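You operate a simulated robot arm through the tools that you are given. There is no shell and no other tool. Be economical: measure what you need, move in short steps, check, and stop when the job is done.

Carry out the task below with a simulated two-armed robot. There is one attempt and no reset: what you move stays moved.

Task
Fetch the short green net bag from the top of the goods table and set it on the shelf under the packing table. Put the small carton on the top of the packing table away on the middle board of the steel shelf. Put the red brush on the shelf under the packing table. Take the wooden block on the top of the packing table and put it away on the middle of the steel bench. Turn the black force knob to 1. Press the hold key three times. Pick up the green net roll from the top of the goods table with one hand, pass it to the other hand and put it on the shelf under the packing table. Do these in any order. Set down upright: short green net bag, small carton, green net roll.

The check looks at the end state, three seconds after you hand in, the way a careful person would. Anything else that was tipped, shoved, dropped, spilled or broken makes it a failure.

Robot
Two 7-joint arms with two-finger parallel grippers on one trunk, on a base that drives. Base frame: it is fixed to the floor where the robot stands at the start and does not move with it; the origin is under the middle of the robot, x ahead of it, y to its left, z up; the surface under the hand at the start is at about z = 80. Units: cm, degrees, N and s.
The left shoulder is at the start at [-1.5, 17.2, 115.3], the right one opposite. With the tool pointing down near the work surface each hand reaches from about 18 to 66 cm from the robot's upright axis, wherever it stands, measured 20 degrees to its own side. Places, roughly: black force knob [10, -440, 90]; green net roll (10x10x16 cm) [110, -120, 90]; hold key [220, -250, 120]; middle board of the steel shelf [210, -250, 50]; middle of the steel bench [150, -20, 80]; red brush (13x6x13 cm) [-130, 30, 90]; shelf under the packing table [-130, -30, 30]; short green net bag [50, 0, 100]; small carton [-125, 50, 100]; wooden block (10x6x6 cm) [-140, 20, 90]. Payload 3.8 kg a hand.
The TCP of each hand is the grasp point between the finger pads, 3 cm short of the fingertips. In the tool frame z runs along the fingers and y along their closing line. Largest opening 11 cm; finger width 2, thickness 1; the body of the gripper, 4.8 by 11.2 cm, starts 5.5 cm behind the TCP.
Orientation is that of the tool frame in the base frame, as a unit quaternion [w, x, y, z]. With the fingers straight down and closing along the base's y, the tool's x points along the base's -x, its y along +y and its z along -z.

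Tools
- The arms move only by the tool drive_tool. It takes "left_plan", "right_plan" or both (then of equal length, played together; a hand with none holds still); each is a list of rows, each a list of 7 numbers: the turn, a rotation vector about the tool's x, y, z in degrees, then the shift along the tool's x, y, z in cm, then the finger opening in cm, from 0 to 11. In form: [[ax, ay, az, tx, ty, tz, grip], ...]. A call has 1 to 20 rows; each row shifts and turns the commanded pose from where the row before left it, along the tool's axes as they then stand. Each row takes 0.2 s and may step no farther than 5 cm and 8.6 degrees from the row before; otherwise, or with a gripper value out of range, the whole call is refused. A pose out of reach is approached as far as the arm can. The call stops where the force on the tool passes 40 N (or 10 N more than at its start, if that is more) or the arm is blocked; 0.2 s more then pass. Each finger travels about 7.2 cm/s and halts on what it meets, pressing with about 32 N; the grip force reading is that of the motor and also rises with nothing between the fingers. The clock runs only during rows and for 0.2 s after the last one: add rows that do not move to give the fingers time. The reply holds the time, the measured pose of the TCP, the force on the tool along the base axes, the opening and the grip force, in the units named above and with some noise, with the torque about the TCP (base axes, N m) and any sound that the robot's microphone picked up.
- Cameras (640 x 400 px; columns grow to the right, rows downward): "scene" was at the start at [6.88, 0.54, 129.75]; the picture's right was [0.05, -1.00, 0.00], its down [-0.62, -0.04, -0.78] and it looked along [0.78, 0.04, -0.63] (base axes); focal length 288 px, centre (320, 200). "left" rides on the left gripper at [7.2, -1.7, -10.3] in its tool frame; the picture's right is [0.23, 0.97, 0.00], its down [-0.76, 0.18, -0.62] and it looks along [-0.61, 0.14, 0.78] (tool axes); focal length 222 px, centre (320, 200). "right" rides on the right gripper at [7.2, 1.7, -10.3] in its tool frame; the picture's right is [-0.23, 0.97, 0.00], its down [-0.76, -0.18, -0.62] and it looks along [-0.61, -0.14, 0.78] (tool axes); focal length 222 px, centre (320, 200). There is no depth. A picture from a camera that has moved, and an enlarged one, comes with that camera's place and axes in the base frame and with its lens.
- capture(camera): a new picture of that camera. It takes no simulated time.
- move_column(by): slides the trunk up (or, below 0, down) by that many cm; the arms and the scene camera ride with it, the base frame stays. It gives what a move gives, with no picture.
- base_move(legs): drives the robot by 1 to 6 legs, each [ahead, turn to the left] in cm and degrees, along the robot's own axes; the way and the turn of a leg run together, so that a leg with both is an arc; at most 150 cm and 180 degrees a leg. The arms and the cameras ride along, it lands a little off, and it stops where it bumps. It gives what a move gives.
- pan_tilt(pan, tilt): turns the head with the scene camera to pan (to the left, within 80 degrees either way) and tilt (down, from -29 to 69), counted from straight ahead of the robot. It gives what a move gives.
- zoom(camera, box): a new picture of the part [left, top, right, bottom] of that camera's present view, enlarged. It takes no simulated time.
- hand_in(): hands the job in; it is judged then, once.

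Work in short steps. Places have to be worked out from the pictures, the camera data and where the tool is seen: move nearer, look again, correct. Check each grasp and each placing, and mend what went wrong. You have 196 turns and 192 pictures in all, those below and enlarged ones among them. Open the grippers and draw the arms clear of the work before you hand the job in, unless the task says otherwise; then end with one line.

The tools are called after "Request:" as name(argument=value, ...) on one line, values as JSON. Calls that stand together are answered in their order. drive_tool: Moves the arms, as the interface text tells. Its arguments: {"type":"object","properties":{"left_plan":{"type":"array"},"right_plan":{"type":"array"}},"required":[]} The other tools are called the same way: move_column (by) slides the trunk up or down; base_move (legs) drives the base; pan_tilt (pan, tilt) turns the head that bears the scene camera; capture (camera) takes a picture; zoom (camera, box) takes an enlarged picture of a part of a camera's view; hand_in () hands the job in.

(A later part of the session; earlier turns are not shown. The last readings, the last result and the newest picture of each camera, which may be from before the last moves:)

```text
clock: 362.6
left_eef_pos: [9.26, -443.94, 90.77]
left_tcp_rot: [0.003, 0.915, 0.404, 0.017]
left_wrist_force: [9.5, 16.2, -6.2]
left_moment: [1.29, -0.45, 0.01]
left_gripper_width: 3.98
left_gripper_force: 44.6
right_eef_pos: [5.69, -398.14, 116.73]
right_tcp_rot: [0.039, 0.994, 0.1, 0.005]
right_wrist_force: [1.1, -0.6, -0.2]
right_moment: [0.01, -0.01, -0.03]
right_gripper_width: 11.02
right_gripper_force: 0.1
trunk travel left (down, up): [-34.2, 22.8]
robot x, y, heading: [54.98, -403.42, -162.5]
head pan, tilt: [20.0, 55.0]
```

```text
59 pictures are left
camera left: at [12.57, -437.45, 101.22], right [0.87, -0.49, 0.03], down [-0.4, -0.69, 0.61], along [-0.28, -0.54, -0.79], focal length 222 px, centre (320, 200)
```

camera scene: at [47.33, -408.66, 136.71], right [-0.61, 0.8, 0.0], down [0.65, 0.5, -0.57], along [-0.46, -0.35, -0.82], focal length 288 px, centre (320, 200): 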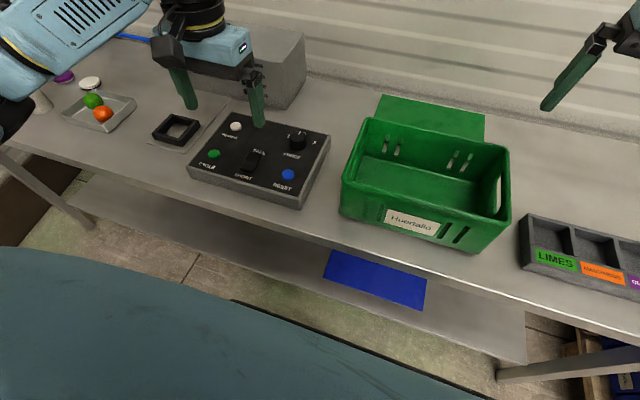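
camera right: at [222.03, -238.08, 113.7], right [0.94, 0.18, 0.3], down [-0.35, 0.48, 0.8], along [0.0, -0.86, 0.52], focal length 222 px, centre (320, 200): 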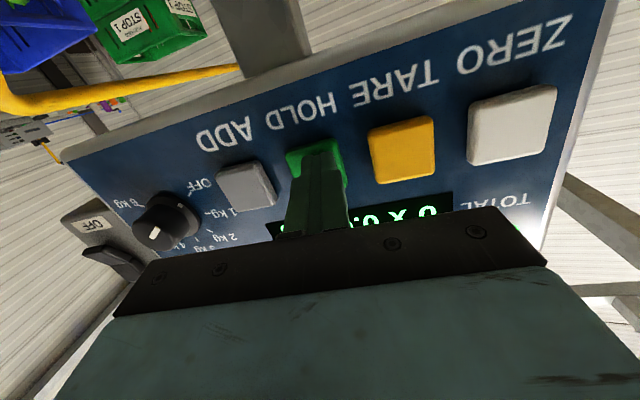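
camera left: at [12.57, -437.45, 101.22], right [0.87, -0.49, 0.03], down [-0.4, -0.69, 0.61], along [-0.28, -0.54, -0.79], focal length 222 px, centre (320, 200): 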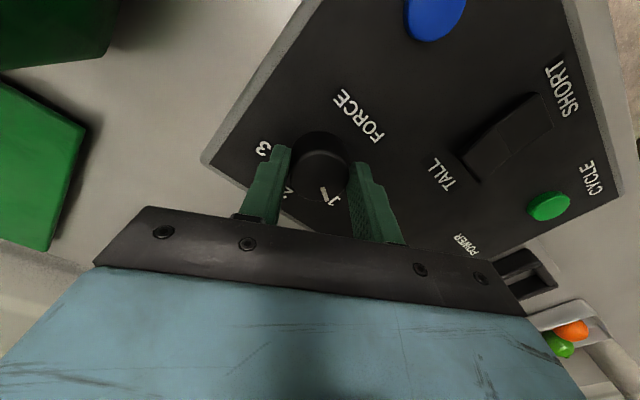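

The pointer turned onto "1". I open, rise, and verify.

Request:
drive_tool(left_plan=[[0, 0, 0, 0, 0, 0, 4.5], [0, 0, 0, 0, 0, 0, 5.5], [0, 0, 0, 0, 0, -1, 5.5], [0, 0, 0, 0, 0, -2, 5.5], [0, 0, 0, 0, 0, -3, 5.5], [0, 0, 0, 0, 0, -3, 8], [0, 0, 0, 0, 0, 0, 11]])

Request:
zoom(camera="left", box=[240, 80, 440, 220])

```text
clock: 364.2
left_eef_pos: [8.97, -444.11, 99.68]
left_tcp_rot: [0.006, 0.915, 0.404, 0.016]
left_wrist_force: [-0.4, 0.1, 1.5]
left_moment: [0.0, 0.02, 0.03]
left_gripper_width: 11.0
left_gripper_force: 0.0
right_eef_pos: [5.61, -398.4, 116.59]
right_tcp_rot: [0.038, 0.994, 0.1, 0.006]
right_wrist_force: [0.2, -0.5, 0.8]
right_moment: [0.0, 0.0, -0.01]
right_gripper_width: 11.02
right_gripper_force: 0.2
trunk travel left (down, up): [-34.2, 22.8]
robot x, y, heading: [54.92, -403.35, -162.6]
head pan, tilt: [20.0, 55.0]
```

```text
2.86 times, centred on (340, 150) of left
camera zoom: at [12.22, -437.63, 110.06], right [0.87, -0.49, 0.03], down [-0.4, -0.68, 0.61], along [-0.28, -0.54, -0.79], focal length 635 px, centre (263, 343)
```

zoom: 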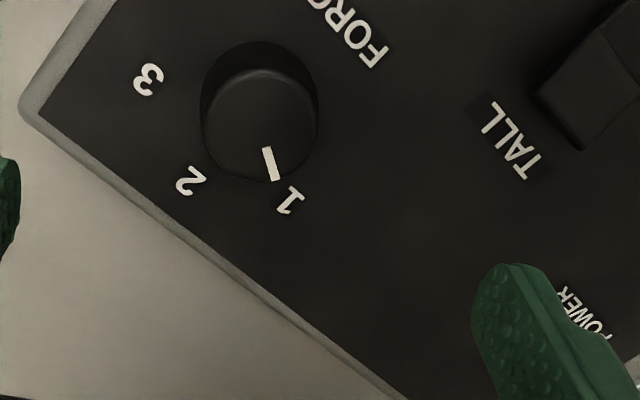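

Knob is at 1. Now I retract, back off, and drive back to the goods-table's front near the green net roll.

Request:
drive_tool(left_plan=[[0, 0, 7.5, 0, 0, -3, 11], [0, 0, 7.5, 0, 0, -3, 11], [0, 0, 7.5, 1, 0, -3, 11], [0, 0, 7.5, 2, 0, -3, 11], [0, 0, 0, 3, 0, -3, 11], [0, 0, 0, 3, 0, 0, 11], [0, 0, 0, 0, 0, 0, 11]])

Request:
base_move(legs=[[-26, 0], [0, -98.5], [125, 0], [117, 0], [0, -82]])

Request:
pan_tilt(pan=5, tilt=40)

Request:
capture(camera="scene")

```text
clock: 365.9
left_eef_pos: [16.84, -441.05, 115.19]
left_tcp_rot: [0.001, 0.988, 0.154, 0.017]
left_wrist_force: [0.2, -0.9, -1.0]
left_moment: [-0.03, -0.04, 0.02]
left_gripper_width: 11.01
left_gripper_force: 0.0
right_eef_pos: [5.61, -398.3, 116.6]
right_tcp_rot: [0.038, 0.994, 0.1, 0.006]
right_wrist_force: [-0.8, 0.1, -0.5]
right_moment: [0.0, 0.02, 0.02]
right_gripper_width: 11.0
right_gripper_force: 0.0
trunk travel left (down, up): [-34.2, 22.8]
robot x, y, heading: [54.81, -403.67, -162.4]
head pan, tilt: [20.0, 55.0]
```

```text
clock: 386.8
left_eef_pos: [76.41, -119.1, 114.97]
left_tcp_rot: [-0.015, -0.162, 0.987, 0.002]
left_wrist_force: [0.5, -0.2, 0.0]
left_moment: [-0.01, -0.06, -0.01]
left_gripper_width: 10.98
left_gripper_force: 0.0
right_eef_pos: [88.27, -161.52, 116.7]
right_tcp_rot: [-0.006, -0.108, 0.993, 0.039]
right_wrist_force: [-0.8, 0.5, 0.9]
right_moment: [-0.01, -0.03, -0.02]
right_gripper_width: 11.0
right_gripper_force: 0.0
trunk travel left (down, up): [-34.2, 22.8]
robot x, y, heading: [38.97, -157.54, 18.6]
head pan, tilt: [20.0, 55.0]
```

```text
clock: 387.6
left_eef_pos: [76.35, -118.92, 115.14]
left_tcp_rot: [-0.017, -0.163, 0.987, 0.0]
left_wrist_force: [0.3, 0.1, 0.5]
left_moment: [-0.02, -0.05, 0.06]
left_gripper_width: 11.0
left_gripper_force: 0.1
right_eef_pos: [88.35, -161.59, 116.63]
right_tcp_rot: [-0.006, -0.108, 0.993, 0.038]
right_wrist_force: [-0.1, 0.6, -0.6]
right_moment: [0.03, 0.01, -0.03]
right_gripper_width: 10.99
right_gripper_force: 0.0
trunk travel left (down, up): [-34.2, 22.8]
robot x, y, heading: [39.01, -156.63, 18.1]
head pan, tilt: [5.0, 40.0]
```

```text
57 pictures are left
camera scene: at [48.86, -153.38, 138.77], right [0.4, -0.92, 0.0], down [-0.59, -0.26, -0.77], along [0.7, 0.3, -0.64], focal length 288 px, centre (320, 200)
```

scene: 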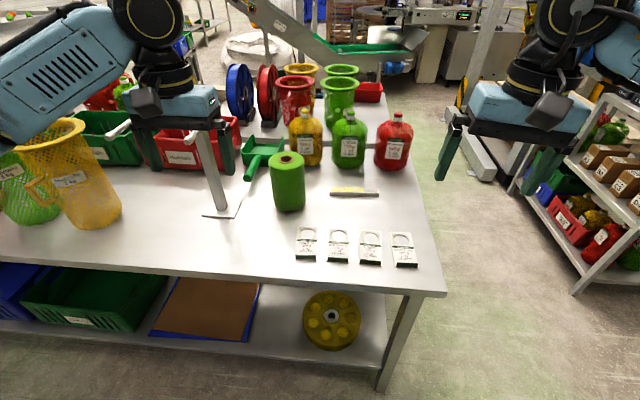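

The roll stands at ≈(109.5,-117.5), with a tall stand to its left, so I'll pick it with the right hand. I shift the robot 26 cm left, then 18 cm closer.

Request:
base_move(legs=[[0, 90], [26, 0], [0, -90], [18, 0]])

Request:
capture(camera="scene")

Request:
capture(camera="right")

```text
clock: 397.9
left_eef_pos: [74.41, -92.12, 115.11]
left_tcp_rot: [-0.032, -0.146, 0.989, 0.0]
left_wrist_force: [0.1, 0.3, 0.7]
left_moment: [0.01, -0.05, 0.01]
left_gripper_width: 11.0
left_gripper_force: 0.1
right_eef_pos: [87.32, -134.06, 116.64]
right_tcp_rot: [-0.005, -0.111, 0.993, 0.038]
right_wrist_force: [-0.3, -1.0, 0.3]
right_moment: [0.0, 0.01, -0.02]
right_gripper_width: 11.0
right_gripper_force: 0.0
trunk travel left (down, up): [-34.2, 22.8]
robot x, y, heading: [38.14, -130.13, 18.7]
head pan, tilt: [5.0, 40.0]
stopped in leg 4: the force on the tool passed its limit at 94 N (the readings are from after the stop); the commanded pose is now the measured one
```

```text
56 pictures are left
camera scene: at [47.8, -126.12, 138.77], right [0.4, -0.92, 0.0], down [-0.59, -0.26, -0.77], along [0.7, 0.31, -0.64], focal length 288 px, centre (320, 200)
```

scene: 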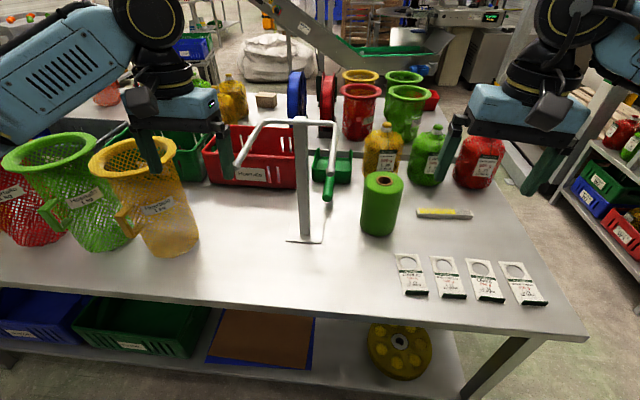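

```text
55 pictures are left
camera right: at [80.07, -134.64, 126.98], right [0.01, 1.0, 0.07], down [0.79, -0.05, 0.61], along [0.61, 0.05, -0.79], focal length 222 px, centre (320, 200)
```

right: 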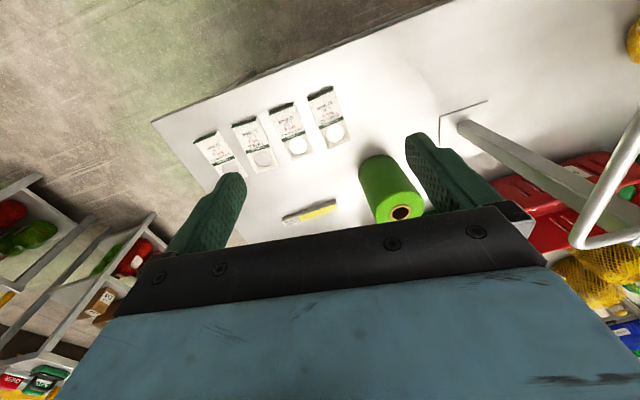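

The left hand bumped the tall yellow net bag's rim; it still stands. I back off at once, raise the left hand, and check.

Request:
base_move(legs=[[-8, 0]])

Request:
drive_tool(left_plan=[[0, 0, 0, 2, 0, -4, 11], [0, 0, 0, 2, 0, -4, 11], [0, 0, 0, 2, 0, -4, 11], [0, 0, 0, 2, 0, -4, 11], [0, 0, 0, 2, 0, -2, 11], [0, 0, 0, 0, 0, 0, 11]])

Request:
capture(camera="scene")

```text
clock: 398.9
left_eef_pos: [66.85, -94.74, 115.2]
left_tcp_rot: [-0.032, -0.144, 0.989, -0.001]
left_wrist_force: [0.1, -1.5, 0.0]
left_moment: [0.0, 0.0, 0.04]
left_gripper_width: 11.01
left_gripper_force: 0.0
right_eef_pos: [79.91, -136.71, 116.55]
right_tcp_rot: [-0.006, -0.11, 0.993, 0.039]
right_wrist_force: [-0.2, 0.5, 0.4]
right_moment: [0.06, -0.03, 0.02]
right_gripper_width: 11.02
right_gripper_force: 0.0
trunk travel left (down, up): [-34.2, 22.8]
robot x, y, heading: [30.27, -132.56, 18.5]
head pan, tilt: [5.0, 40.0]
```

```text
clock: 400.3
left_eef_pos: [58.66, -97.43, 133.7]
left_tcp_rot: [-0.033, -0.145, 0.989, -0.001]
left_wrist_force: [-0.1, -0.3, -0.1]
left_moment: [0.01, 0.02, 0.0]
left_gripper_width: 11.01
left_gripper_force: 0.1
right_eef_pos: [79.98, -136.69, 116.53]
right_tcp_rot: [-0.006, -0.109, 0.993, 0.037]
right_wrist_force: [-0.1, -0.2, 0.5]
right_moment: [0.01, 0.03, -0.01]
right_gripper_width: 10.99
right_gripper_force: 0.0
trunk travel left (down, up): [-34.2, 22.8]
robot x, y, heading: [30.67, -132.65, 18.8]
head pan, tilt: [5.0, 40.0]
```

```text
54 pictures are left
camera scene: at [40.44, -128.69, 138.77], right [0.4, -0.92, 0.0], down [-0.59, -0.26, -0.77], along [0.7, 0.31, -0.64], focal length 288 px, centre (320, 200)
```

scene: 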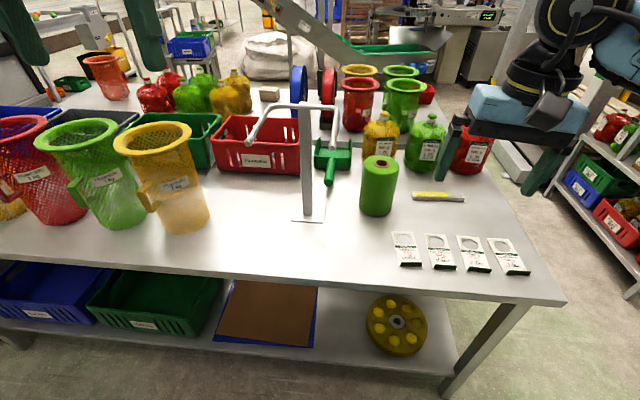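

The yellow bag stands fine. I drive 17 cm forward and look with the right wrist camera.

Request:
base_move(legs=[[17, 0]])

Request:
drive_tool(right_plan=[[0, 0, 0, -3, 3, 0, 11], [0, 0, 0, -3, 3, 0, 11], [0, 0, 0, -2, 3, 0, 11], [0, 0, 0, 0, 0, 0, 11]])

Request:
capture(camera="right")

Request:
capture(camera="scene")

```text
clock: 401.8
left_eef_pos: [74.88, -91.96, 133.69]
left_tcp_rot: [-0.033, -0.144, 0.989, -0.001]
left_wrist_force: [0.2, -0.5, -0.7]
left_moment: [-0.02, 0.04, 0.01]
left_gripper_width: 11.02
left_gripper_force: 0.2
right_eef_pos: [96.15, -131.28, 116.45]
right_tcp_rot: [-0.007, -0.11, 0.993, 0.04]
right_wrist_force: [-0.5, 0.1, -0.5]
right_moment: [-0.02, 0.02, 0.01]
right_gripper_width: 11.01
right_gripper_force: 0.1
trunk travel left (down, up): [-34.2, 22.8]
robot x, y, heading: [46.54, -127.1, 18.7]
head pan, tilt: [5.0, 40.0]
```

```text
clock: 402.8
left_eef_pos: [74.89, -92.17, 133.79]
left_tcp_rot: [-0.032, -0.144, 0.989, 0.0]
left_wrist_force: [-0.1, 0.0, -0.3]
left_moment: [0.02, 0.02, -0.02]
left_gripper_width: 10.99
left_gripper_force: 0.0
right_eef_pos: [101.76, -120.95, 117.16]
right_tcp_rot: [-0.006, -0.11, 0.993, 0.037]
right_wrist_force: [-0.3, -0.8, 0.3]
right_moment: [0.06, 0.01, -0.03]
right_gripper_width: 10.97
right_gripper_force: 0.1
trunk travel left (down, up): [-34.2, 22.8]
robot x, y, heading: [47.0, -127.39, 18.7]
head pan, tilt: [5.0, 40.0]
```

```text
53 pictures are left
camera right: at [94.63, -121.58, 127.55], right [0.01, 1.0, 0.07], down [0.79, -0.05, 0.61], along [0.61, 0.05, -0.79], focal length 222 px, centre (320, 200)
```

right: 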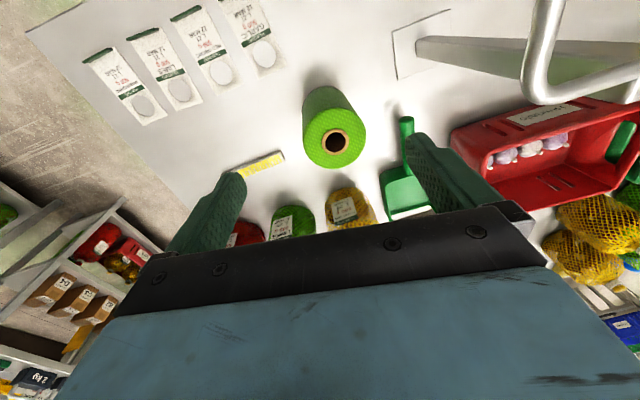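

```text
52 pictures are left
camera scene: at [56.53, -123.38, 138.78], right [0.4, -0.92, 0.0], down [-0.59, -0.26, -0.77], along [0.7, 0.31, -0.64], focal length 288 px, centre (320, 200)
```

scene: 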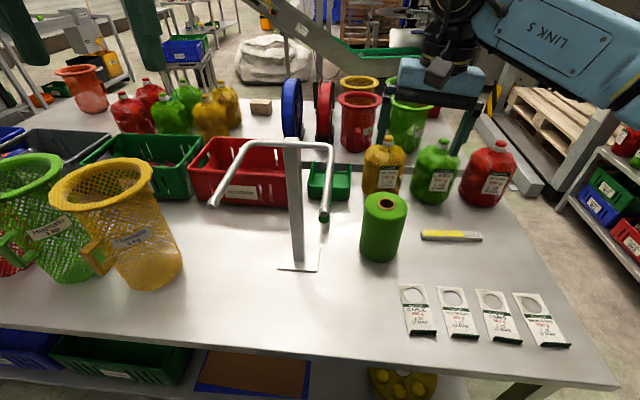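

Roll axis triangulated at (108.5,-116.9), top z≈95.2, ∅≈9.8. I level the right hand (4° roll), centre it above the roll and stop with fingertips just above the top.

Request:
drive_tool(right_plan=[[4.3, 0, 0, 0, 0, 0, 11], [0, 0, 0, -2.5, 0.8, 0, 11], [0, 0, 0, -2.5, 0.8, 2, 11], [0, 0, 0, -2.46, 0.87, 3, 11], [0, 0, 0, 0, 0, 4, 11], [0, 0, 0, 0, 0, 4, 11], [0, 0, 0, 0, 0, 3, 11], [0, 0, 0, 0, 0, 0, 11]])

Request:
capture(camera="right")

```text
clock: 404.6
left_eef_pos: [74.85, -91.99, 133.76]
left_tcp_rot: [-0.032, -0.144, 0.989, 0.0]
left_wrist_force: [0.1, 0.5, 1.0]
left_moment: [0.01, -0.03, 0.02]
left_gripper_width: 10.99
left_gripper_force: 0.1
right_eef_pos: [108.41, -116.9, 101.18]
right_tcp_rot: [-0.002, -0.111, 0.994, 0.0]
right_wrist_force: [-0.6, 0.2, -0.6]
right_moment: [0.01, 0.0, -0.01]
right_gripper_width: 11.0
right_gripper_force: 0.0
trunk travel left (down, up): [-34.2, 22.8]
robot x, y, heading: [46.5, -127.23, 18.3]
head pan, tilt: [5.0, 40.0]
```

```text
51 pictures are left
camera right: at [101.06, -116.62, 111.4], right [0.01, 1.0, 0.0], down [0.78, -0.01, 0.62], along [0.62, 0.0, -0.78], focal length 222 px, centre (320, 200)
```

right: 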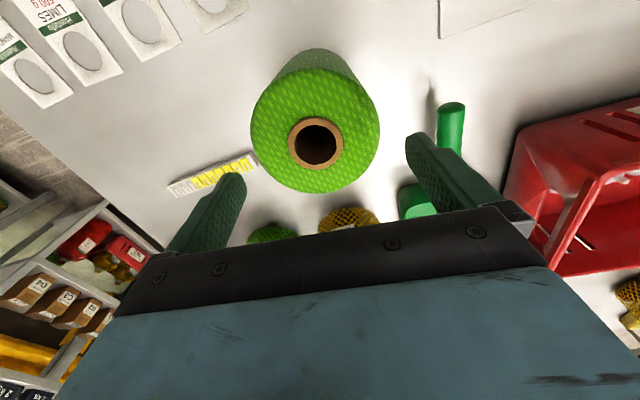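

Centred within ~1 mm in the closing direction. I descend slowly 9 cm around the roll, with a 0.5 cm fore-aft correction.

Request:
drive_tool(right_plan=[[0, 0, 0, 0.5, 0, 1, 11], [0, 0, 0, 0, 0, 1.5, 11], [0, 0, 0, 0, 0, 1.5, 11], [0, 0, 0, 0, 0, 1.5, 11], [0, 0, 0, 0, 0, 1.5, 11], [0, 0, 0, 0, 0, 1.5, 11], [0, 0, 0, 0, 0, 0, 11]])

Request:
capture(camera="right")

```text
clock: 406.2
left_eef_pos: [74.92, -92.11, 133.83]
left_tcp_rot: [-0.031, -0.144, 0.989, 0.0]
left_wrist_force: [0.1, -0.1, -0.8]
left_moment: [-0.02, -0.01, -0.01]
left_gripper_width: 10.99
left_gripper_force: 0.0
right_eef_pos: [107.86, -117.0, 92.76]
right_tcp_rot: [-0.002, -0.111, 0.994, 0.001]
right_wrist_force: [0.0, 0.3, -0.6]
right_moment: [0.02, 0.01, -0.01]
right_gripper_width: 10.97
right_gripper_force: 0.0
trunk travel left (down, up): [-34.2, 22.8]
robot x, y, heading: [46.64, -127.01, 18.5]
head pan, tilt: [5.0, 40.0]
```

```text
50 pictures are left
camera right: at [100.39, -116.83, 102.98], right [0.01, 1.0, 0.0], down [0.78, -0.01, 0.62], along [0.62, 0.0, -0.78], focal length 222 px, centre (320, 200)
```

right: 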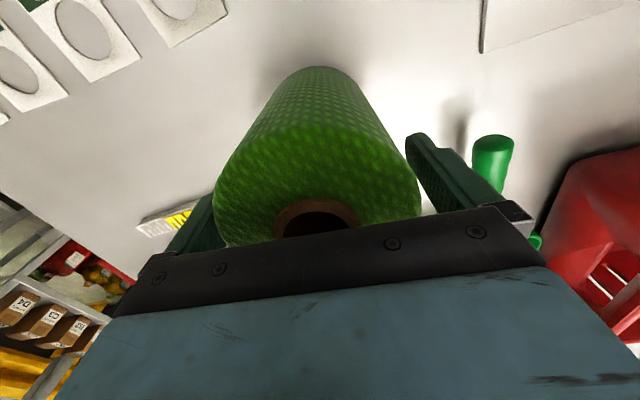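

It fits. I raise 1.4 cm (to grip only the top part and leave room for the other hand), and close.

Request:
drive_tool(right_plan=[[0, 0, 0, 0, 0, -0.7, 11], [0, 0, 0, 0, 0, -0.7, 11], [0, 0, 0, 0, 0, 0, 9], [0, 0, 0, 0, 0, 0, 6], [0, 0, 0, 0, 0, 0, 3], [0, 0, 0, 0, 0, 0, 0], [0, 0, 0, 0, 0, 0, 0]])

Request:
drive_tool(right_plan=[[0, 0, 0, 0, 0, -0.4, 0], [0, 0, 0, 0, 0, -0.6, 0], [0, 0, 0, 0, 0, -1, 0], [0, 0, 0, 0, 0, 0, 0]])

```text
clock: 407.8
left_eef_pos: [74.81, -92.06, 133.73]
left_tcp_rot: [-0.032, -0.144, 0.989, 0.0]
left_wrist_force: [0.0, -0.6, 0.4]
left_moment: [0.0, 0.0, -0.01]
left_gripper_width: 11.01
left_gripper_force: 0.0
right_eef_pos: [108.0, -116.96, 94.24]
right_tcp_rot: [-0.002, -0.11, 0.994, 0.0]
right_wrist_force: [0.6, -1.6, 1.1]
right_moment: [-0.09, -0.04, -0.05]
right_gripper_width: 9.92
right_gripper_force: 32.5
trunk travel left (down, up): [-34.2, 22.8]
robot x, y, heading: [46.42, -127.13, 18.7]
head pan, tilt: [5.0, 40.0]
```

```text
clock: 408.8
left_eef_pos: [74.82, -91.84, 133.79]
left_tcp_rot: [-0.032, -0.144, 0.989, 0.0]
left_wrist_force: [0.0, -0.4, -0.6]
left_moment: [0.0, 0.0, -0.01]
left_gripper_width: 11.0
left_gripper_force: 0.1
right_eef_pos: [108.12, -116.7, 95.97]
right_tcp_rot: [-0.002, -0.111, 0.994, 0.0]
right_wrist_force: [-0.2, -0.5, -4.0]
right_moment: [-0.02, -0.01, 0.0]
right_gripper_width: 9.92
right_gripper_force: 31.9
trunk travel left (down, up): [-34.2, 22.8]
robot x, y, heading: [46.55, -126.9, 18.8]
head pan, tilt: [5.0, 40.0]
```

The roll is held (4 N). I lift it 26 cm and draw it back.

Request:
drive_tool(right_plan=[[0, 0, 0, 0, 0, -2, 0], [0, 0, 0, 0, 0, -2, 0], [0, 0, 0, 0, 0, -2, 0], [0, 0, 0, 0, 0, -2, 0], [0, 0, 0, 0, 0, -2, 0], [0, 0, 0, 0, 0, -2, 0], [0, 0, 0, 0, 0, -2, 0], [0, 0, 0, 0, 0, -2, 0], [0, 0, 0, 0, 0, -2, 0], [0, 0, 0, 0, 0, -2, 0], [0, 0, 0, 0, 0, -2, 0], [0, 0, 0, 0, 0, -2, 0], [0, 0, 0, 0, 0, -2, 0], [0, 0, 0, 0, 0, 0, 0]])

Request:
base_move(legs=[[-28, 0]])

Request:
capture(camera="scene")

```text
clock: 411.8
left_eef_pos: [74.8, -91.98, 133.79]
left_tcp_rot: [-0.033, -0.145, 0.989, -0.001]
left_wrist_force: [-0.2, 0.5, 0.2]
left_moment: [-0.04, 0.0, 0.0]
left_gripper_width: 11.0
left_gripper_force: 0.1
right_eef_pos: [107.12, -117.84, 122.1]
right_tcp_rot: [-0.002, -0.111, 0.994, 0.001]
right_wrist_force: [1.0, 0.9, -3.9]
right_moment: [0.01, -0.01, 0.01]
right_gripper_width: 9.92
right_gripper_force: 32.0
right hand out of reach, approached as far as the arm can: row 1, 3, 9, 11, 13
trunk travel left (down, up): [-34.2, 22.8]
robot x, y, heading: [46.74, -127.32, 18.5]
head pan, tilt: [5.0, 40.0]
```

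```text
clock: 413.8
left_eef_pos: [48.4, -100.96, 133.77]
left_tcp_rot: [-0.032, -0.144, 0.989, 0.0]
left_wrist_force: [-0.4, 0.9, 0.2]
left_moment: [0.01, -0.03, 0.0]
left_gripper_width: 10.98
left_gripper_force: 0.0
right_eef_pos: [80.68, -126.66, 122.13]
right_tcp_rot: [-0.002, -0.11, 0.994, 0.0]
right_wrist_force: [0.2, -0.4, -3.6]
right_moment: [0.01, -0.05, -0.04]
right_gripper_width: 9.95
right_gripper_force: 31.7
trunk travel left (down, up): [-34.2, 22.8]
robot x, y, heading: [20.0, -136.01, 18.5]
head pan, tilt: [5.0, 40.0]
```

```text
49 pictures are left
camera scene: at [30.16, -132.16, 138.77], right [0.4, -0.92, 0.0], down [-0.59, -0.26, -0.77], along [0.7, 0.31, -0.64], focal length 288 px, centre (320, 200)
```

scene: 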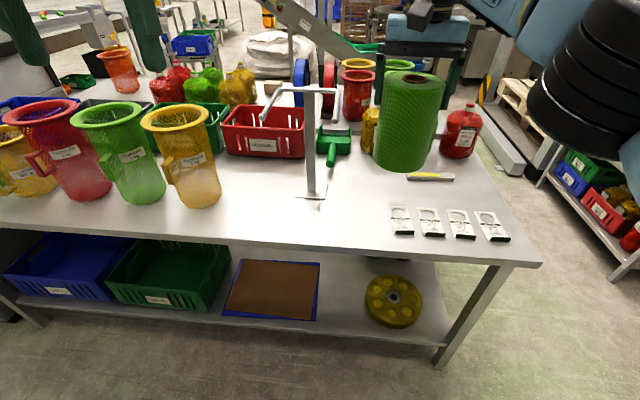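

Now the hand-over. I bring the roll to the middle in front of me and tilt the left hand forward ~50°, open.

Request:
drive_tool(right_plan=[[0, 0, 0, 0.6, 1.1, 0, 0], [0, 0, 0, 0.6, 1.1, 0, 0], [0, 0, 0, 0.6, 1.1, 0, 0], [0, 0, 0, 0.6, 1.1, 0, 0], [0, 0, 0, 0.6, 1.1, 0, 0], [0, 0, 0, 0.7, 1.2, 0, 0], [0, 0, 0, 0, 0, 0, 0]], left_plan=[[0, -7.66, 0, 0, 0, 0, 11], [0, -7.66, 0, 0, 0, 0, 11], [0, -7.66, 0, 0, 0, 0, 11], [0, -7.66, 0, 0, 0, 0, 11], [0, -7.66, 0, 0, 0, 0, 11], [0, -7.66, 0, 0, 0, 0, 11], [0, -7.66, 0, 0, 0, 0, 11]])

Request:
drive_tool(left_plan=[[0, 0, 0, 0.15, -3.36, 0.5, 11], [0, 0, 0, 0.15, -3.36, 0.5, 11], [0, 0, 0, 0.15, -3.36, 0.5, 11], [0, 0, 0, 0.15, -3.36, 0.5, 11], [0, 0, 0, 0.15, -3.36, 0.5, 11], [0, 0, 0, 0.15, -3.36, 0.5, 11], [0, 0, 0, 0.15, -3.36, 1, 11], [0, 0, 0, 0.15, -3.36, 1, 11], [0, 0, 0, 0, 0, 0, 11]])

Request:
capture(camera="left")

Request:
capture(camera="scene")

```text
clock: 415.4
left_eef_pos: [48.5, -100.96, 133.88]
left_tcp_rot: [0.418, -0.129, 0.897, 0.065]
left_wrist_force: [-0.3, 0.3, 0.7]
left_moment: [-0.01, -0.03, -0.01]
left_gripper_width: 11.01
left_gripper_force: 0.2
right_eef_pos: [75.65, -121.0, 122.12]
right_tcp_rot: [-0.002, -0.11, 0.994, 0.001]
right_wrist_force: [0.6, 0.5, -3.7]
right_moment: [0.02, 0.01, -0.01]
right_gripper_width: 9.92
right_gripper_force: 32.1
trunk travel left (down, up): [-34.2, 22.8]
robot x, y, heading: [20.31, -136.11, 18.5]
head pan, tilt: [5.0, 40.0]
```

```text
clock: 417.4
left_eef_pos: [59.13, -125.63, 129.33]
left_tcp_rot: [0.417, -0.128, 0.897, 0.064]
left_wrist_force: [-0.7, 0.5, 0.9]
left_moment: [0.0, -0.01, -0.02]
left_gripper_width: 10.99
left_gripper_force: 0.1
right_eef_pos: [75.68, -120.87, 122.13]
right_tcp_rot: [-0.002, -0.11, 0.994, 0.0]
right_wrist_force: [0.5, 0.5, -4.0]
right_moment: [-0.02, -0.01, -0.02]
right_gripper_width: 9.9
right_gripper_force: 31.8
trunk travel left (down, up): [-34.2, 22.8]
robot x, y, heading: [20.2, -136.21, 18.4]
head pan, tilt: [5.0, 40.0]
```

```text
48 pictures are left
camera left: at [47.48, -130.84, 130.34], right [-0.42, 0.89, -0.17], down [-0.04, 0.17, 0.99], along [0.91, 0.42, -0.04], focal length 222 px, centre (320, 200)
```

left: 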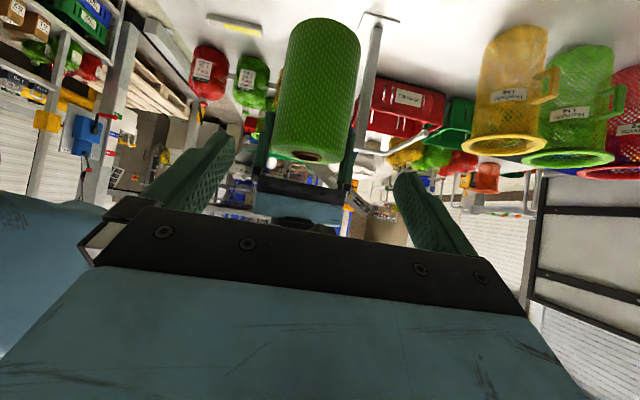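

```text
47 pictures are left
camera scene: at [30.17, -132.06, 138.77], right [0.4, -0.92, 0.0], down [-0.59, -0.26, -0.77], along [0.7, 0.31, -0.64], focal length 288 px, centre (320, 200)
```

scene: 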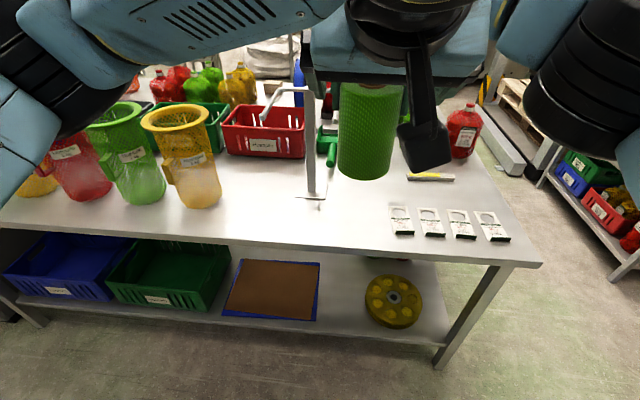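

Aligned laterally within 2 mm. I tilt the left hand 5° more and advance part of the way along its axis, then check clearance.

Request:
drive_tool(left_plan=[[0, -5, 0, 0, 0, 0, 11], [0, 0, 0, 0.8, -0.15, 2, 11], [0, 0, 0, 0.8, 0, 2.5, 11], [0, 0, 0, 0.8, 0, 2.5, 11], [0, 0, 0, 0, 0, 2.5, 11], [0, 0, 0, 0, 0, 2.5, 11], [0, 0, 0, 0, 0, 0, 11]])

Request:
capture(camera="left")

Request:
capture(camera="right")

```text
clock: 418.9
left_eef_pos: [67.13, -123.42, 120.5]
left_tcp_rot: [0.457, -0.125, 0.878, 0.07]
left_wrist_force: [0.1, -0.3, 0.0]
left_moment: [0.0, 0.0, 0.03]
left_gripper_width: 10.98
left_gripper_force: 0.1
right_eef_pos: [75.48, -120.98, 122.13]
right_tcp_rot: [-0.002, -0.11, 0.994, 0.001]
right_wrist_force: [-1.5, -0.1, -4.0]
right_moment: [0.01, -0.03, 0.0]
right_gripper_width: 9.96
right_gripper_force: 31.8
trunk travel left (down, up): [-34.2, 22.8]
robot x, y, heading: [20.32, -135.76, 18.6]
head pan, tilt: [5.0, 40.0]
```

```text
46 pictures are left
camera left: at [55.45, -128.52, 120.38], right [-0.4, 0.9, -0.18], down [-0.12, 0.14, 0.98], along [0.91, 0.42, 0.05], focal length 222 px, centre (320, 200)
```

left: 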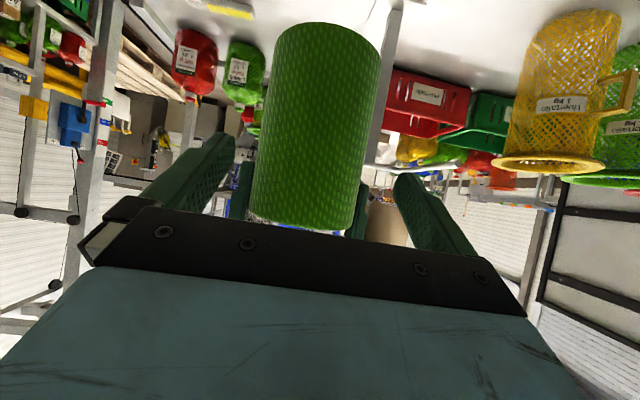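

```text
45 pictures are left
camera right: at [68.25, -120.81, 132.45], right [0.01, 1.0, 0.0], down [0.78, -0.01, 0.62], along [0.62, -0.01, -0.78], focal length 222 px, centre (320, 200)
```

right: 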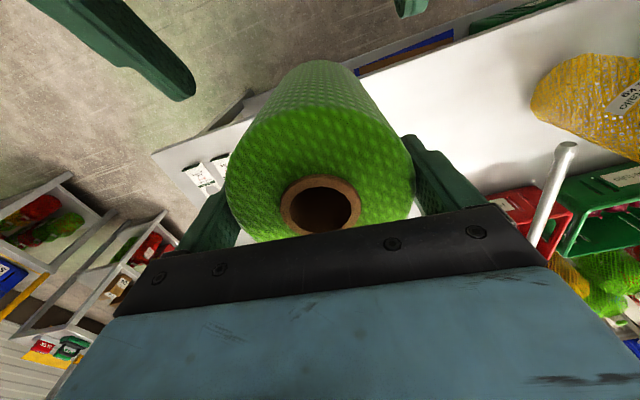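

Still aligned. I advance the remaining 10.8 cm so the left fingers straddle the roll's lower half, then look.

Request:
drive_tool(left_plan=[[0, 0, 0, 0, 0, 1.8, 11], [0, 0, 0, 0, 0, 1.8, 11], [0, 0, 0, 0, 0, 1.8, 11], [0, 0, 0, 0, 0, 1.8, 11], [0, 0, 0, 0, 0, 1.8, 11], [0, 0, 0, 0, 0, 1.5, 11], [0, 0, 0, 0, 0, 0, 11]])

Request:
capture(camera="right")

```text
clock: 420.2
left_eef_pos: [73.85, -121.92, 115.88]
left_tcp_rot: [0.461, -0.12, 0.877, 0.066]
left_wrist_force: [-0.3, 0.6, 1.7]
left_moment: [0.0, -0.01, 0.02]
left_gripper_width: 11.0
left_gripper_force: 0.0
right_eef_pos: [76.33, -121.33, 121.86]
right_tcp_rot: [0.003, -0.102, 0.995, 0.001]
right_wrist_force: [0.5, 0.1, -3.3]
right_moment: [-0.02, 0.01, 0.02]
right_gripper_width: 9.93
right_gripper_force: 31.8
trunk travel left (down, up): [-34.2, 22.8]
robot x, y, heading: [20.15, -135.98, 18.7]
head pan, tilt: [5.0, 40.0]
stopped in row 6 (right hand): the force on the tool passed its limit at 52 N (the readings are from after the stop); the commanded pose is now the measured one
```

```text
44 pictures are left
camera right: at [68.79, -121.02, 132.08], right [0.02, 1.0, 0.0], down [0.78, -0.02, 0.63], along [0.63, -0.01, -0.78], focal length 222 px, centre (320, 200)
```

right: 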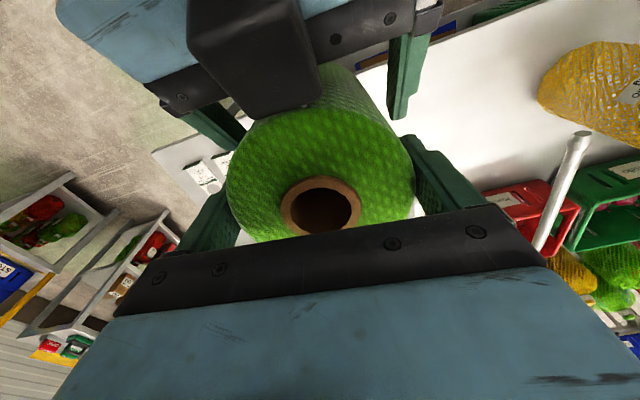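

A block on the left hand's upper side touched the roll, so the left hand must be nearly horizontal to straddle it. I back off 1.5 cm, tilt to ~80°, and re-advance.

Request:
drive_tool(left_plan=[[0, 0, 0, 0, 0, -1.5, 11], [0, -6.25, 0, 0, 0, 0, 11], [0, -6.25, 0, 0, 0, 0, 11], [0, -6.25, 0, 0, 0, 0, 11], [0, -6.25, 0, 0, 0, 0, 11], [0, 0, 0, 0.9, 0, 1.3, 11], [0, 0, 0, 0, 0, 1.3, 11], [0, 0, 0, 0, 0, 0, 11]])

Request:
capture(camera="right")

```text
clock: 422.0
left_eef_pos: [75.02, -121.43, 115.39]
left_tcp_rot: [0.64, -0.104, 0.756, 0.092]
left_wrist_force: [0.4, -0.4, 0.5]
left_moment: [0.02, -0.05, 0.02]
left_gripper_width: 10.99
left_gripper_force: 0.0
right_eef_pos: [76.27, -121.35, 121.98]
right_tcp_rot: [0.004, -0.103, 0.995, 0.001]
right_wrist_force: [0.5, -0.3, -3.2]
right_moment: [-0.04, -0.01, -0.04]
right_gripper_width: 9.89
right_gripper_force: 32.6
trunk travel left (down, up): [-34.2, 22.8]
robot x, y, heading: [20.29, -136.18, 18.4]
head pan, tilt: [5.0, 40.0]
```

```text
43 pictures are left
camera right: at [68.74, -120.98, 132.16], right [0.02, 1.0, 0.0], down [0.78, -0.02, 0.63], along [0.63, -0.01, -0.78], focal length 222 px, centre (320, 200)
```

right: 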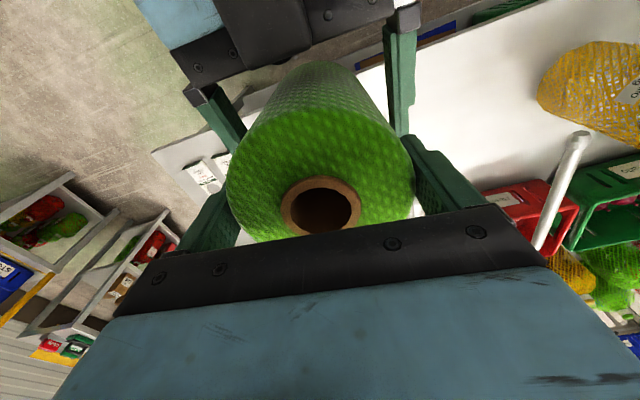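

Now clear. I advance 1.1 cm more and close the left hand on the roll.

Request:
drive_tool(left_plan=[[0, 0, 0, 0, 0, 0.6, 11], [0, 0, 0, 0, 0, 0.5, 11], [0, 0, 0, 0, 0, 0, 9], [0, 0, 0, 0, 0, 0, 6], [0, 0, 0, 0, 0, 0, 3], [0, 0, 0, 0, 0, 0, 0], [0, 0, 0, 0, 0, 0, 0]])

```text
clock: 423.6
left_eef_pos: [76.1, -121.32, 115.34]
left_tcp_rot: [0.639, -0.103, 0.757, 0.09]
left_wrist_force: [5.7, -8.3, -0.1]
left_moment: [-0.35, 0.13, 0.04]
left_gripper_width: 9.83
left_gripper_force: 31.6
right_eef_pos: [76.24, -121.1, 122.03]
right_tcp_rot: [0.005, -0.104, 0.995, 0.001]
right_wrist_force: [-4.4, 7.2, -2.8]
right_moment: [0.87, 0.25, -0.07]
right_gripper_width: 9.9
right_gripper_force: 31.8
trunk travel left (down, up): [-34.2, 22.8]
robot x, y, heading: [20.41, -135.96, 18.3]
head pan, tilt: [5.0, 40.0]
```

Both hands grip the roll. I open the right hand and lift it straight off.

Request:
drive_tool(right_plan=[[0, 0, 0, 0, 0, 0, 10.4], [0, 0, 0, 0, 0, 0, 11], [0, 0, 0, 0, 0, 0, 11], [0, 0, 0, 0, 0, -1.5, 11], [0, 0, 0, 0, 0, -2, 11], [0, 0, 0, 0, 0, -3, 11], [0, 0, 0, 0, 0, -3, 11], [0, 0, 0, 0, -3, -3, 11], [0, 0, 0, 0, -4, 0, 11], [0, 0, 0, 0, -4, 0, 11], [0, 0, 0, 0, -4, 0, 11], [0, 0, 0, 0, 0, 0, 11]])

Request:
capture(camera="scene")

Request:
capture(camera="left")

```text
clock: 426.2
left_eef_pos: [76.06, -121.1, 115.27]
left_tcp_rot: [0.64, -0.104, 0.756, 0.091]
left_wrist_force: [-0.8, -0.4, 0.1]
left_moment: [0.0, 0.03, 0.0]
left_gripper_width: 9.83
left_gripper_force: 32.3
right_eef_pos: [80.46, -135.42, 133.93]
right_tcp_rot: [0.004, -0.102, 0.995, 0.0]
right_wrist_force: [0.5, -0.4, 0.2]
right_moment: [0.0, -0.03, 0.02]
right_gripper_width: 11.0
right_gripper_force: 0.1
right hand out of reach, approached as far as the arm can: row 6, 7, 9, 10, 11
trunk travel left (down, up): [-34.2, 22.8]
robot x, y, heading: [20.49, -136.37, 18.6]
head pan, tilt: [5.0, 40.0]
```

```text
42 pictures are left
camera scene: at [30.17, -132.06, 138.77], right [0.4, -0.92, 0.0], down [-0.59, -0.26, -0.77], along [0.7, 0.31, -0.64], focal length 288 px, centre (320, 200)
```

scene: 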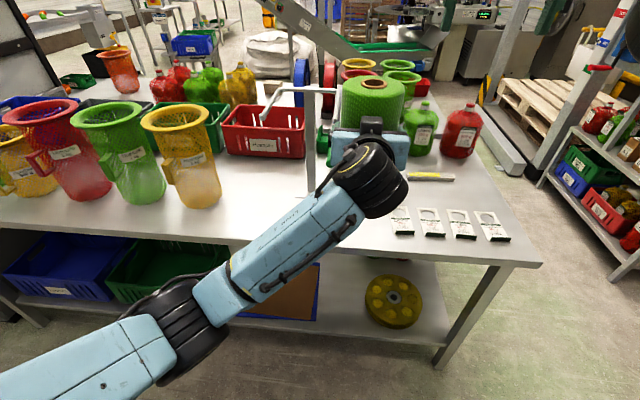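

```text
41 pictures are left
camera left: at [65.45, -125.76, 109.73], right [-0.3, 0.93, -0.22], down [-0.52, 0.03, 0.86], along [0.8, 0.37, 0.47], focal length 222 px, centre (320, 200)
```

left: 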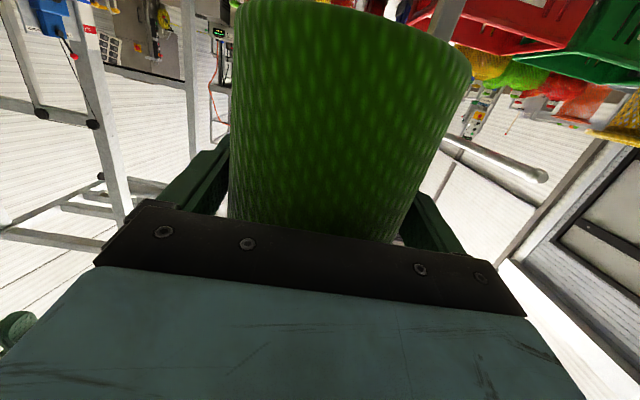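

The roll is now in the left hand. I back off and drive to the packing table, stopping in front of the free part of its lower shelf.

Request:
base_move(legs=[[-22, 0], [0, 85.5], [120, 0], [33, 0], [0, 92.5]])

Request:
move_column(by=-34)

Request:
drive_tool(left_plan=[[0, 0, 0, 3, 0, 0.5, 0], [0, 0, 0, 3, 0, 0.5, 0], [0, 0, 0, 3, 0, 0.5, 0], [0, 0, 0, 3, 0, 0.5, 0], [0, 0, 0, 3, 0, 0.5, 0], [0, 0, 0, 3, 0, 0.5, 0], [0, 0, 0, 3, 0, 0.5, 0], [0, 0, 0, 3, 0, 0.5, 0], [0, 0, 0, 3, 0, 0.5, 0], [0, 0, 0, 3, 0, 0.5, 0], [0, 0, 0, 0, 0, 0, 0]])

Request:
capture(camera="scene")

```text
clock: 442.9
left_eef_pos: [-93.91, -6.74, 115.3]
left_tcp_rot: [0.08, 0.758, 0.09, -0.641]
left_wrist_force: [-0.3, -0.2, -2.9]
left_moment: [0.01, -0.03, 0.06]
left_gripper_width: 9.85
left_gripper_force: 31.4
right_eef_pos: [-97.85, 7.61, 133.96]
right_tcp_rot: [0.001, 0.996, 0.085, -0.004]
right_wrist_force: [-0.6, 0.2, 0.3]
right_moment: [0.02, -0.01, 0.0]
right_gripper_width: 10.97
right_gripper_force: 0.0
trunk travel left (down, up): [-34.2, 22.8]
robot x, y, heading: [-37.93, 6.0, -163.5]
head pan, tilt: [5.0, 40.0]
```

```text
clock: 446.3
left_eef_pos: [-93.87, -6.7, 81.19]
left_tcp_rot: [0.079, 0.758, 0.089, -0.641]
left_wrist_force: [0.2, 0.2, -4.6]
left_moment: [0.0, 0.04, 0.02]
left_gripper_width: 9.82
left_gripper_force: 32.2
right_eef_pos: [-97.82, 7.74, 100.05]
right_tcp_rot: [0.001, 0.996, 0.086, -0.004]
right_wrist_force: [0.3, 0.3, 0.1]
right_moment: [-0.01, 0.02, -0.03]
right_gripper_width: 11.0
right_gripper_force: 0.2
trunk travel left (down, up): [-0.2, 56.8]
robot x, y, heading: [-37.46, 6.01, -163.3]
head pan, tilt: [5.0, 40.0]
```

```text
clock: 448.7
left_eef_pos: [-93.86, -6.86, 50.83]
left_tcp_rot: [0.081, 0.759, 0.091, -0.64]
left_wrist_force: [0.1, -1.0, -4.7]
left_moment: [-0.01, -0.03, -0.04]
left_gripper_width: 9.83
left_gripper_force: 31.7
right_eef_pos: [-97.87, 7.57, 99.97]
right_tcp_rot: [0.001, 0.996, 0.085, -0.004]
right_wrist_force: [-0.1, -0.4, -0.1]
right_moment: [0.0, 0.03, 0.02]
right_gripper_width: 11.01
right_gripper_force: 0.1
trunk travel left (down, up): [-0.2, 56.8]
robot x, y, heading: [-37.39, 6.11, -163.3]
head pan, tilt: [5.0, 40.0]
```

```text
40 pictures are left
camera scene: at [-47.44, 2.3, 104.77], right [-0.37, 0.93, 0.0], down [0.6, 0.24, -0.77], along [-0.71, -0.28, -0.64], focal length 288 px, centre (320, 200)
```

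scene: 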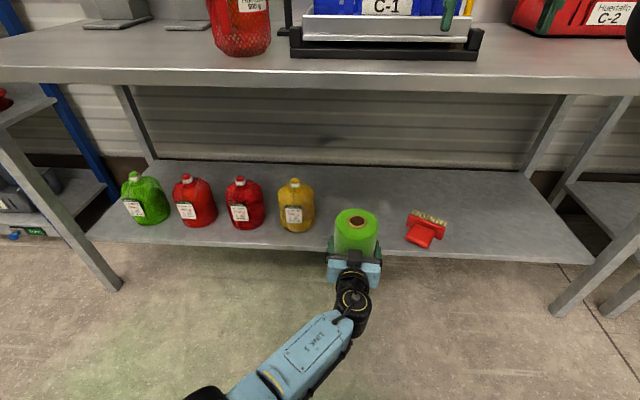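

The left arm reaches low nicely while horizontal. I lower the roll to just above shelf height and retract/raise the right hand, then drive in 22 cm.

Request:
drive_tool(left_plan=[[0, 0, 0, 2, 0, 0.35, 0], [0, 0, 0, 2, 0, 0.35, 0], [0, 0, 0, 2, 0, 0.35, 0], [0, 0, 0, 2, 0, 0.35, 0], [0, 0, 0, 1, 0, 0.2, 0], [0, 0, 0, 0, 0, 0, 0]], right_plan=[[0, 0, 0, 4, 0, -2, 11], [0, 0, 0, 4, 0, -2, 11], [0, 0, 0, 4, 0, -2, 11], [0, 0, 0, 4, 0, -2, 11], [0, 0, 0, 4, 0, -2, 11], [0, 0, 0, 0, 0, 0, 11]])

Request:
base_move(legs=[[22, 0]])

Request:
capture(camera="scene")

```text
clock: 450.3
left_eef_pos: [-92.73, -10.79, 42.67]
left_tcp_rot: [0.105, 0.765, 0.088, -0.629]
left_wrist_force: [-0.5, 0.7, -3.5]
left_moment: [0.01, -0.03, 0.03]
left_gripper_width: 9.83
left_gripper_force: 31.9
left hand out of reach, approached as far as the arm can: row 4, 5
right_eef_pos: [-77.99, 11.06, 110.03]
right_tcp_rot: [0.0, 0.996, 0.085, -0.004]
right_wrist_force: [-0.2, 0.0, 1.3]
right_moment: [0.03, 0.02, -0.01]
right_gripper_width: 11.0
right_gripper_force: 0.3
trunk travel left (down, up): [-0.2, 56.8]
robot x, y, heading: [-37.33, 6.41, -163.6]
head pan, tilt: [5.0, 40.0]
stopped in row 6 (left hand): the arm was blocked; the commanded pose is now the measured one
```

```text
clock: 452.0
left_eef_pos: [-113.63, -16.87, 42.63]
left_tcp_rot: [0.107, 0.764, 0.089, -0.63]
left_wrist_force: [-0.7, -0.3, -4.5]
left_moment: [-0.01, -0.01, 0.02]
left_gripper_width: 9.82
left_gripper_force: 31.8
right_eef_pos: [-99.02, 4.85, 109.99]
right_tcp_rot: [0.0, 0.996, 0.085, -0.004]
right_wrist_force: [0.7, 0.0, 0.4]
right_moment: [0.03, -0.01, 0.01]
right_gripper_width: 10.99
right_gripper_force: 0.1
trunk travel left (down, up): [-0.2, 56.8]
robot x, y, heading: [-58.51, 0.38, -163.5]
head pan, tilt: [5.0, 40.0]
```

```text
39 pictures are left
camera scene: at [-68.37, -3.91, 104.77], right [-0.37, 0.93, 0.0], down [0.6, 0.24, -0.77], along [-0.71, -0.28, -0.64], focal length 288 px, centre (320, 200)
```

scene: 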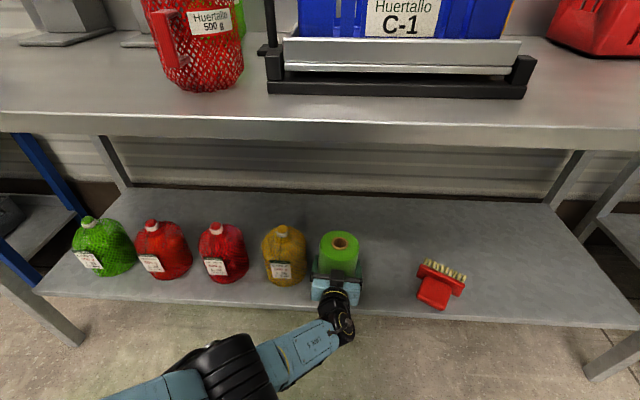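

The arm blocked 4.7 cm above the shelf at this fold. I back the base 6 cm and instead stretch the arm forward while lowering.

Request:
base_move(legs=[[-7, 0]])

Request:
drive_tool(left_plan=[[0, 0, 0, 0, 0, 1.3, 0], [0, 0, 0, 0, 0, 1.3, 0], [0, 0, 0, 0, 0, 1.3, 0], [0, 0, 0, 0, -0.1, 1.3, 0], [0, 0, 0, 0.7, 0, 0.8, 0], [0, 0, 0, 0.7, 0, 0.6, 0], [0, 0, 0, 0.7, 0, 0, 0], [0, 0, 0, 0.7, 0, 0, 0], [0, 0, 0, 0, 0, 0, 0]])

Request:
capture(camera="scene")

```text
clock: 453.0
left_eef_pos: [-106.95, -14.78, 42.71]
left_tcp_rot: [0.106, 0.764, 0.088, -0.63]
left_wrist_force: [0.0, 0.1, -4.1]
left_moment: [-0.01, -0.03, 0.01]
left_gripper_width: 9.82
left_gripper_force: 31.7
right_eef_pos: [-92.27, 6.74, 109.87]
right_tcp_rot: [0.0, 0.996, 0.085, -0.005]
right_wrist_force: [-0.1, 0.8, -1.3]
right_moment: [-0.02, -0.02, 0.01]
right_gripper_width: 11.01
right_gripper_force: 0.2
trunk travel left (down, up): [-0.2, 56.8]
robot x, y, heading: [-51.66, 1.98, -163.6]
head pan, tilt: [5.0, 40.0]
```

```text
clock: 455.0
left_eef_pos: [-106.55, -15.6, 42.25]
left_tcp_rot: [0.107, 0.764, 0.089, -0.63]
left_wrist_force: [-0.1, 0.5, -2.9]
left_moment: [0.04, -0.03, 0.01]
left_gripper_width: 9.81
left_gripper_force: 31.4
left hand out of reach, approached as far as the arm can: row 1, 2, 3, 4, 5, 6, 7, 8
right_eef_pos: [-92.3, 6.88, 109.84]
right_tcp_rot: [0.001, 0.996, 0.085, -0.004]
right_wrist_force: [-0.2, -0.2, 0.0]
right_moment: [0.01, 0.03, -0.01]
right_gripper_width: 10.98
right_gripper_force: 0.1
trunk travel left (down, up): [-0.2, 56.8]
robot x, y, heading: [-51.64, 1.94, -163.5]
head pan, tilt: [5.0, 40.0]
```

```text
38 pictures are left
camera scene: at [-61.72, -1.94, 104.77], right [-0.37, 0.93, 0.0], down [0.6, 0.24, -0.77], along [-0.71, -0.28, -0.64], focal length 288 px, centre (320, 200)
```

scene: 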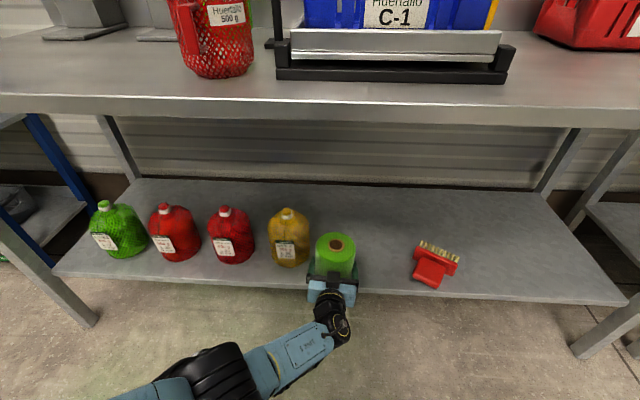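

The wrist is at its limit. The roll is round, so I yaw the hand 30° to the right (in line with the forearm), then lower again.

Request:
drive_tool(left_plan=[[7.36, -0.38, 1.37, 0, 0, 0, 0], [7.36, -0.38, 1.37, 0, 0, 0, 0], [7.36, -0.38, 1.37, 0, 0, 0, 0], [7.36, -0.38, 1.37, 0, 0, 0, 0], [0, 0, 0, 1, -0.05, 0.18, 0], [0, 0, 0, 1, -0.05, 0.18, 0], [0, 0, 0, 1, -0.05, 0.18, 0], [0, 0, 0, 0.5, 0, 0.09, 0], [0, 0, 0, 0, 0, 0, 0]])

Request:
capture(camera="scene")

```text
clock: 457.0
left_eef_pos: [-106.5, -15.68, 40.9]
left_tcp_rot: [-0.06, 0.761, -0.113, -0.636]
left_wrist_force: [0.1, 0.2, -3.9]
left_moment: [-0.01, -0.03, 0.05]
left_gripper_width: 9.76
left_gripper_force: 32.9
left hand out of reach, approached as far as the arm can: row 6, 7
right_eef_pos: [-92.33, 6.82, 109.93]
right_tcp_rot: [0.0, 0.996, 0.085, -0.005]
right_wrist_force: [1.0, -0.5, -0.3]
right_moment: [0.01, 0.0, 0.02]
right_gripper_width: 11.01
right_gripper_force: 0.0
trunk travel left (down, up): [-0.2, 56.8]
robot x, y, heading: [-52.11, 1.94, -163.5]
head pan, tilt: [5.0, 40.0]
```

```text
37 pictures are left
camera scene: at [-61.72, -1.93, 104.77], right [-0.37, 0.93, 0.0], down [0.6, 0.24, -0.77], along [-0.71, -0.28, -0.64], focal length 288 px, centre (320, 200)
```

scene: 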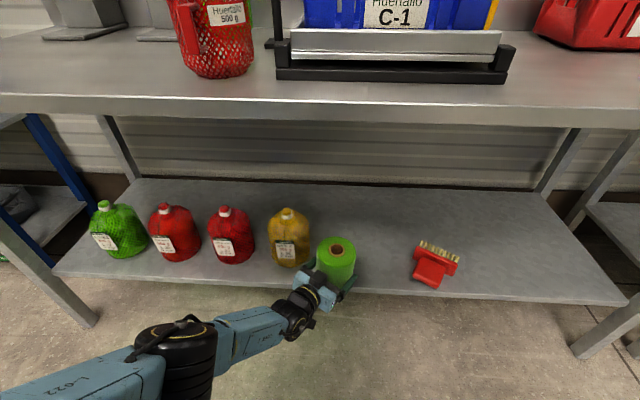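

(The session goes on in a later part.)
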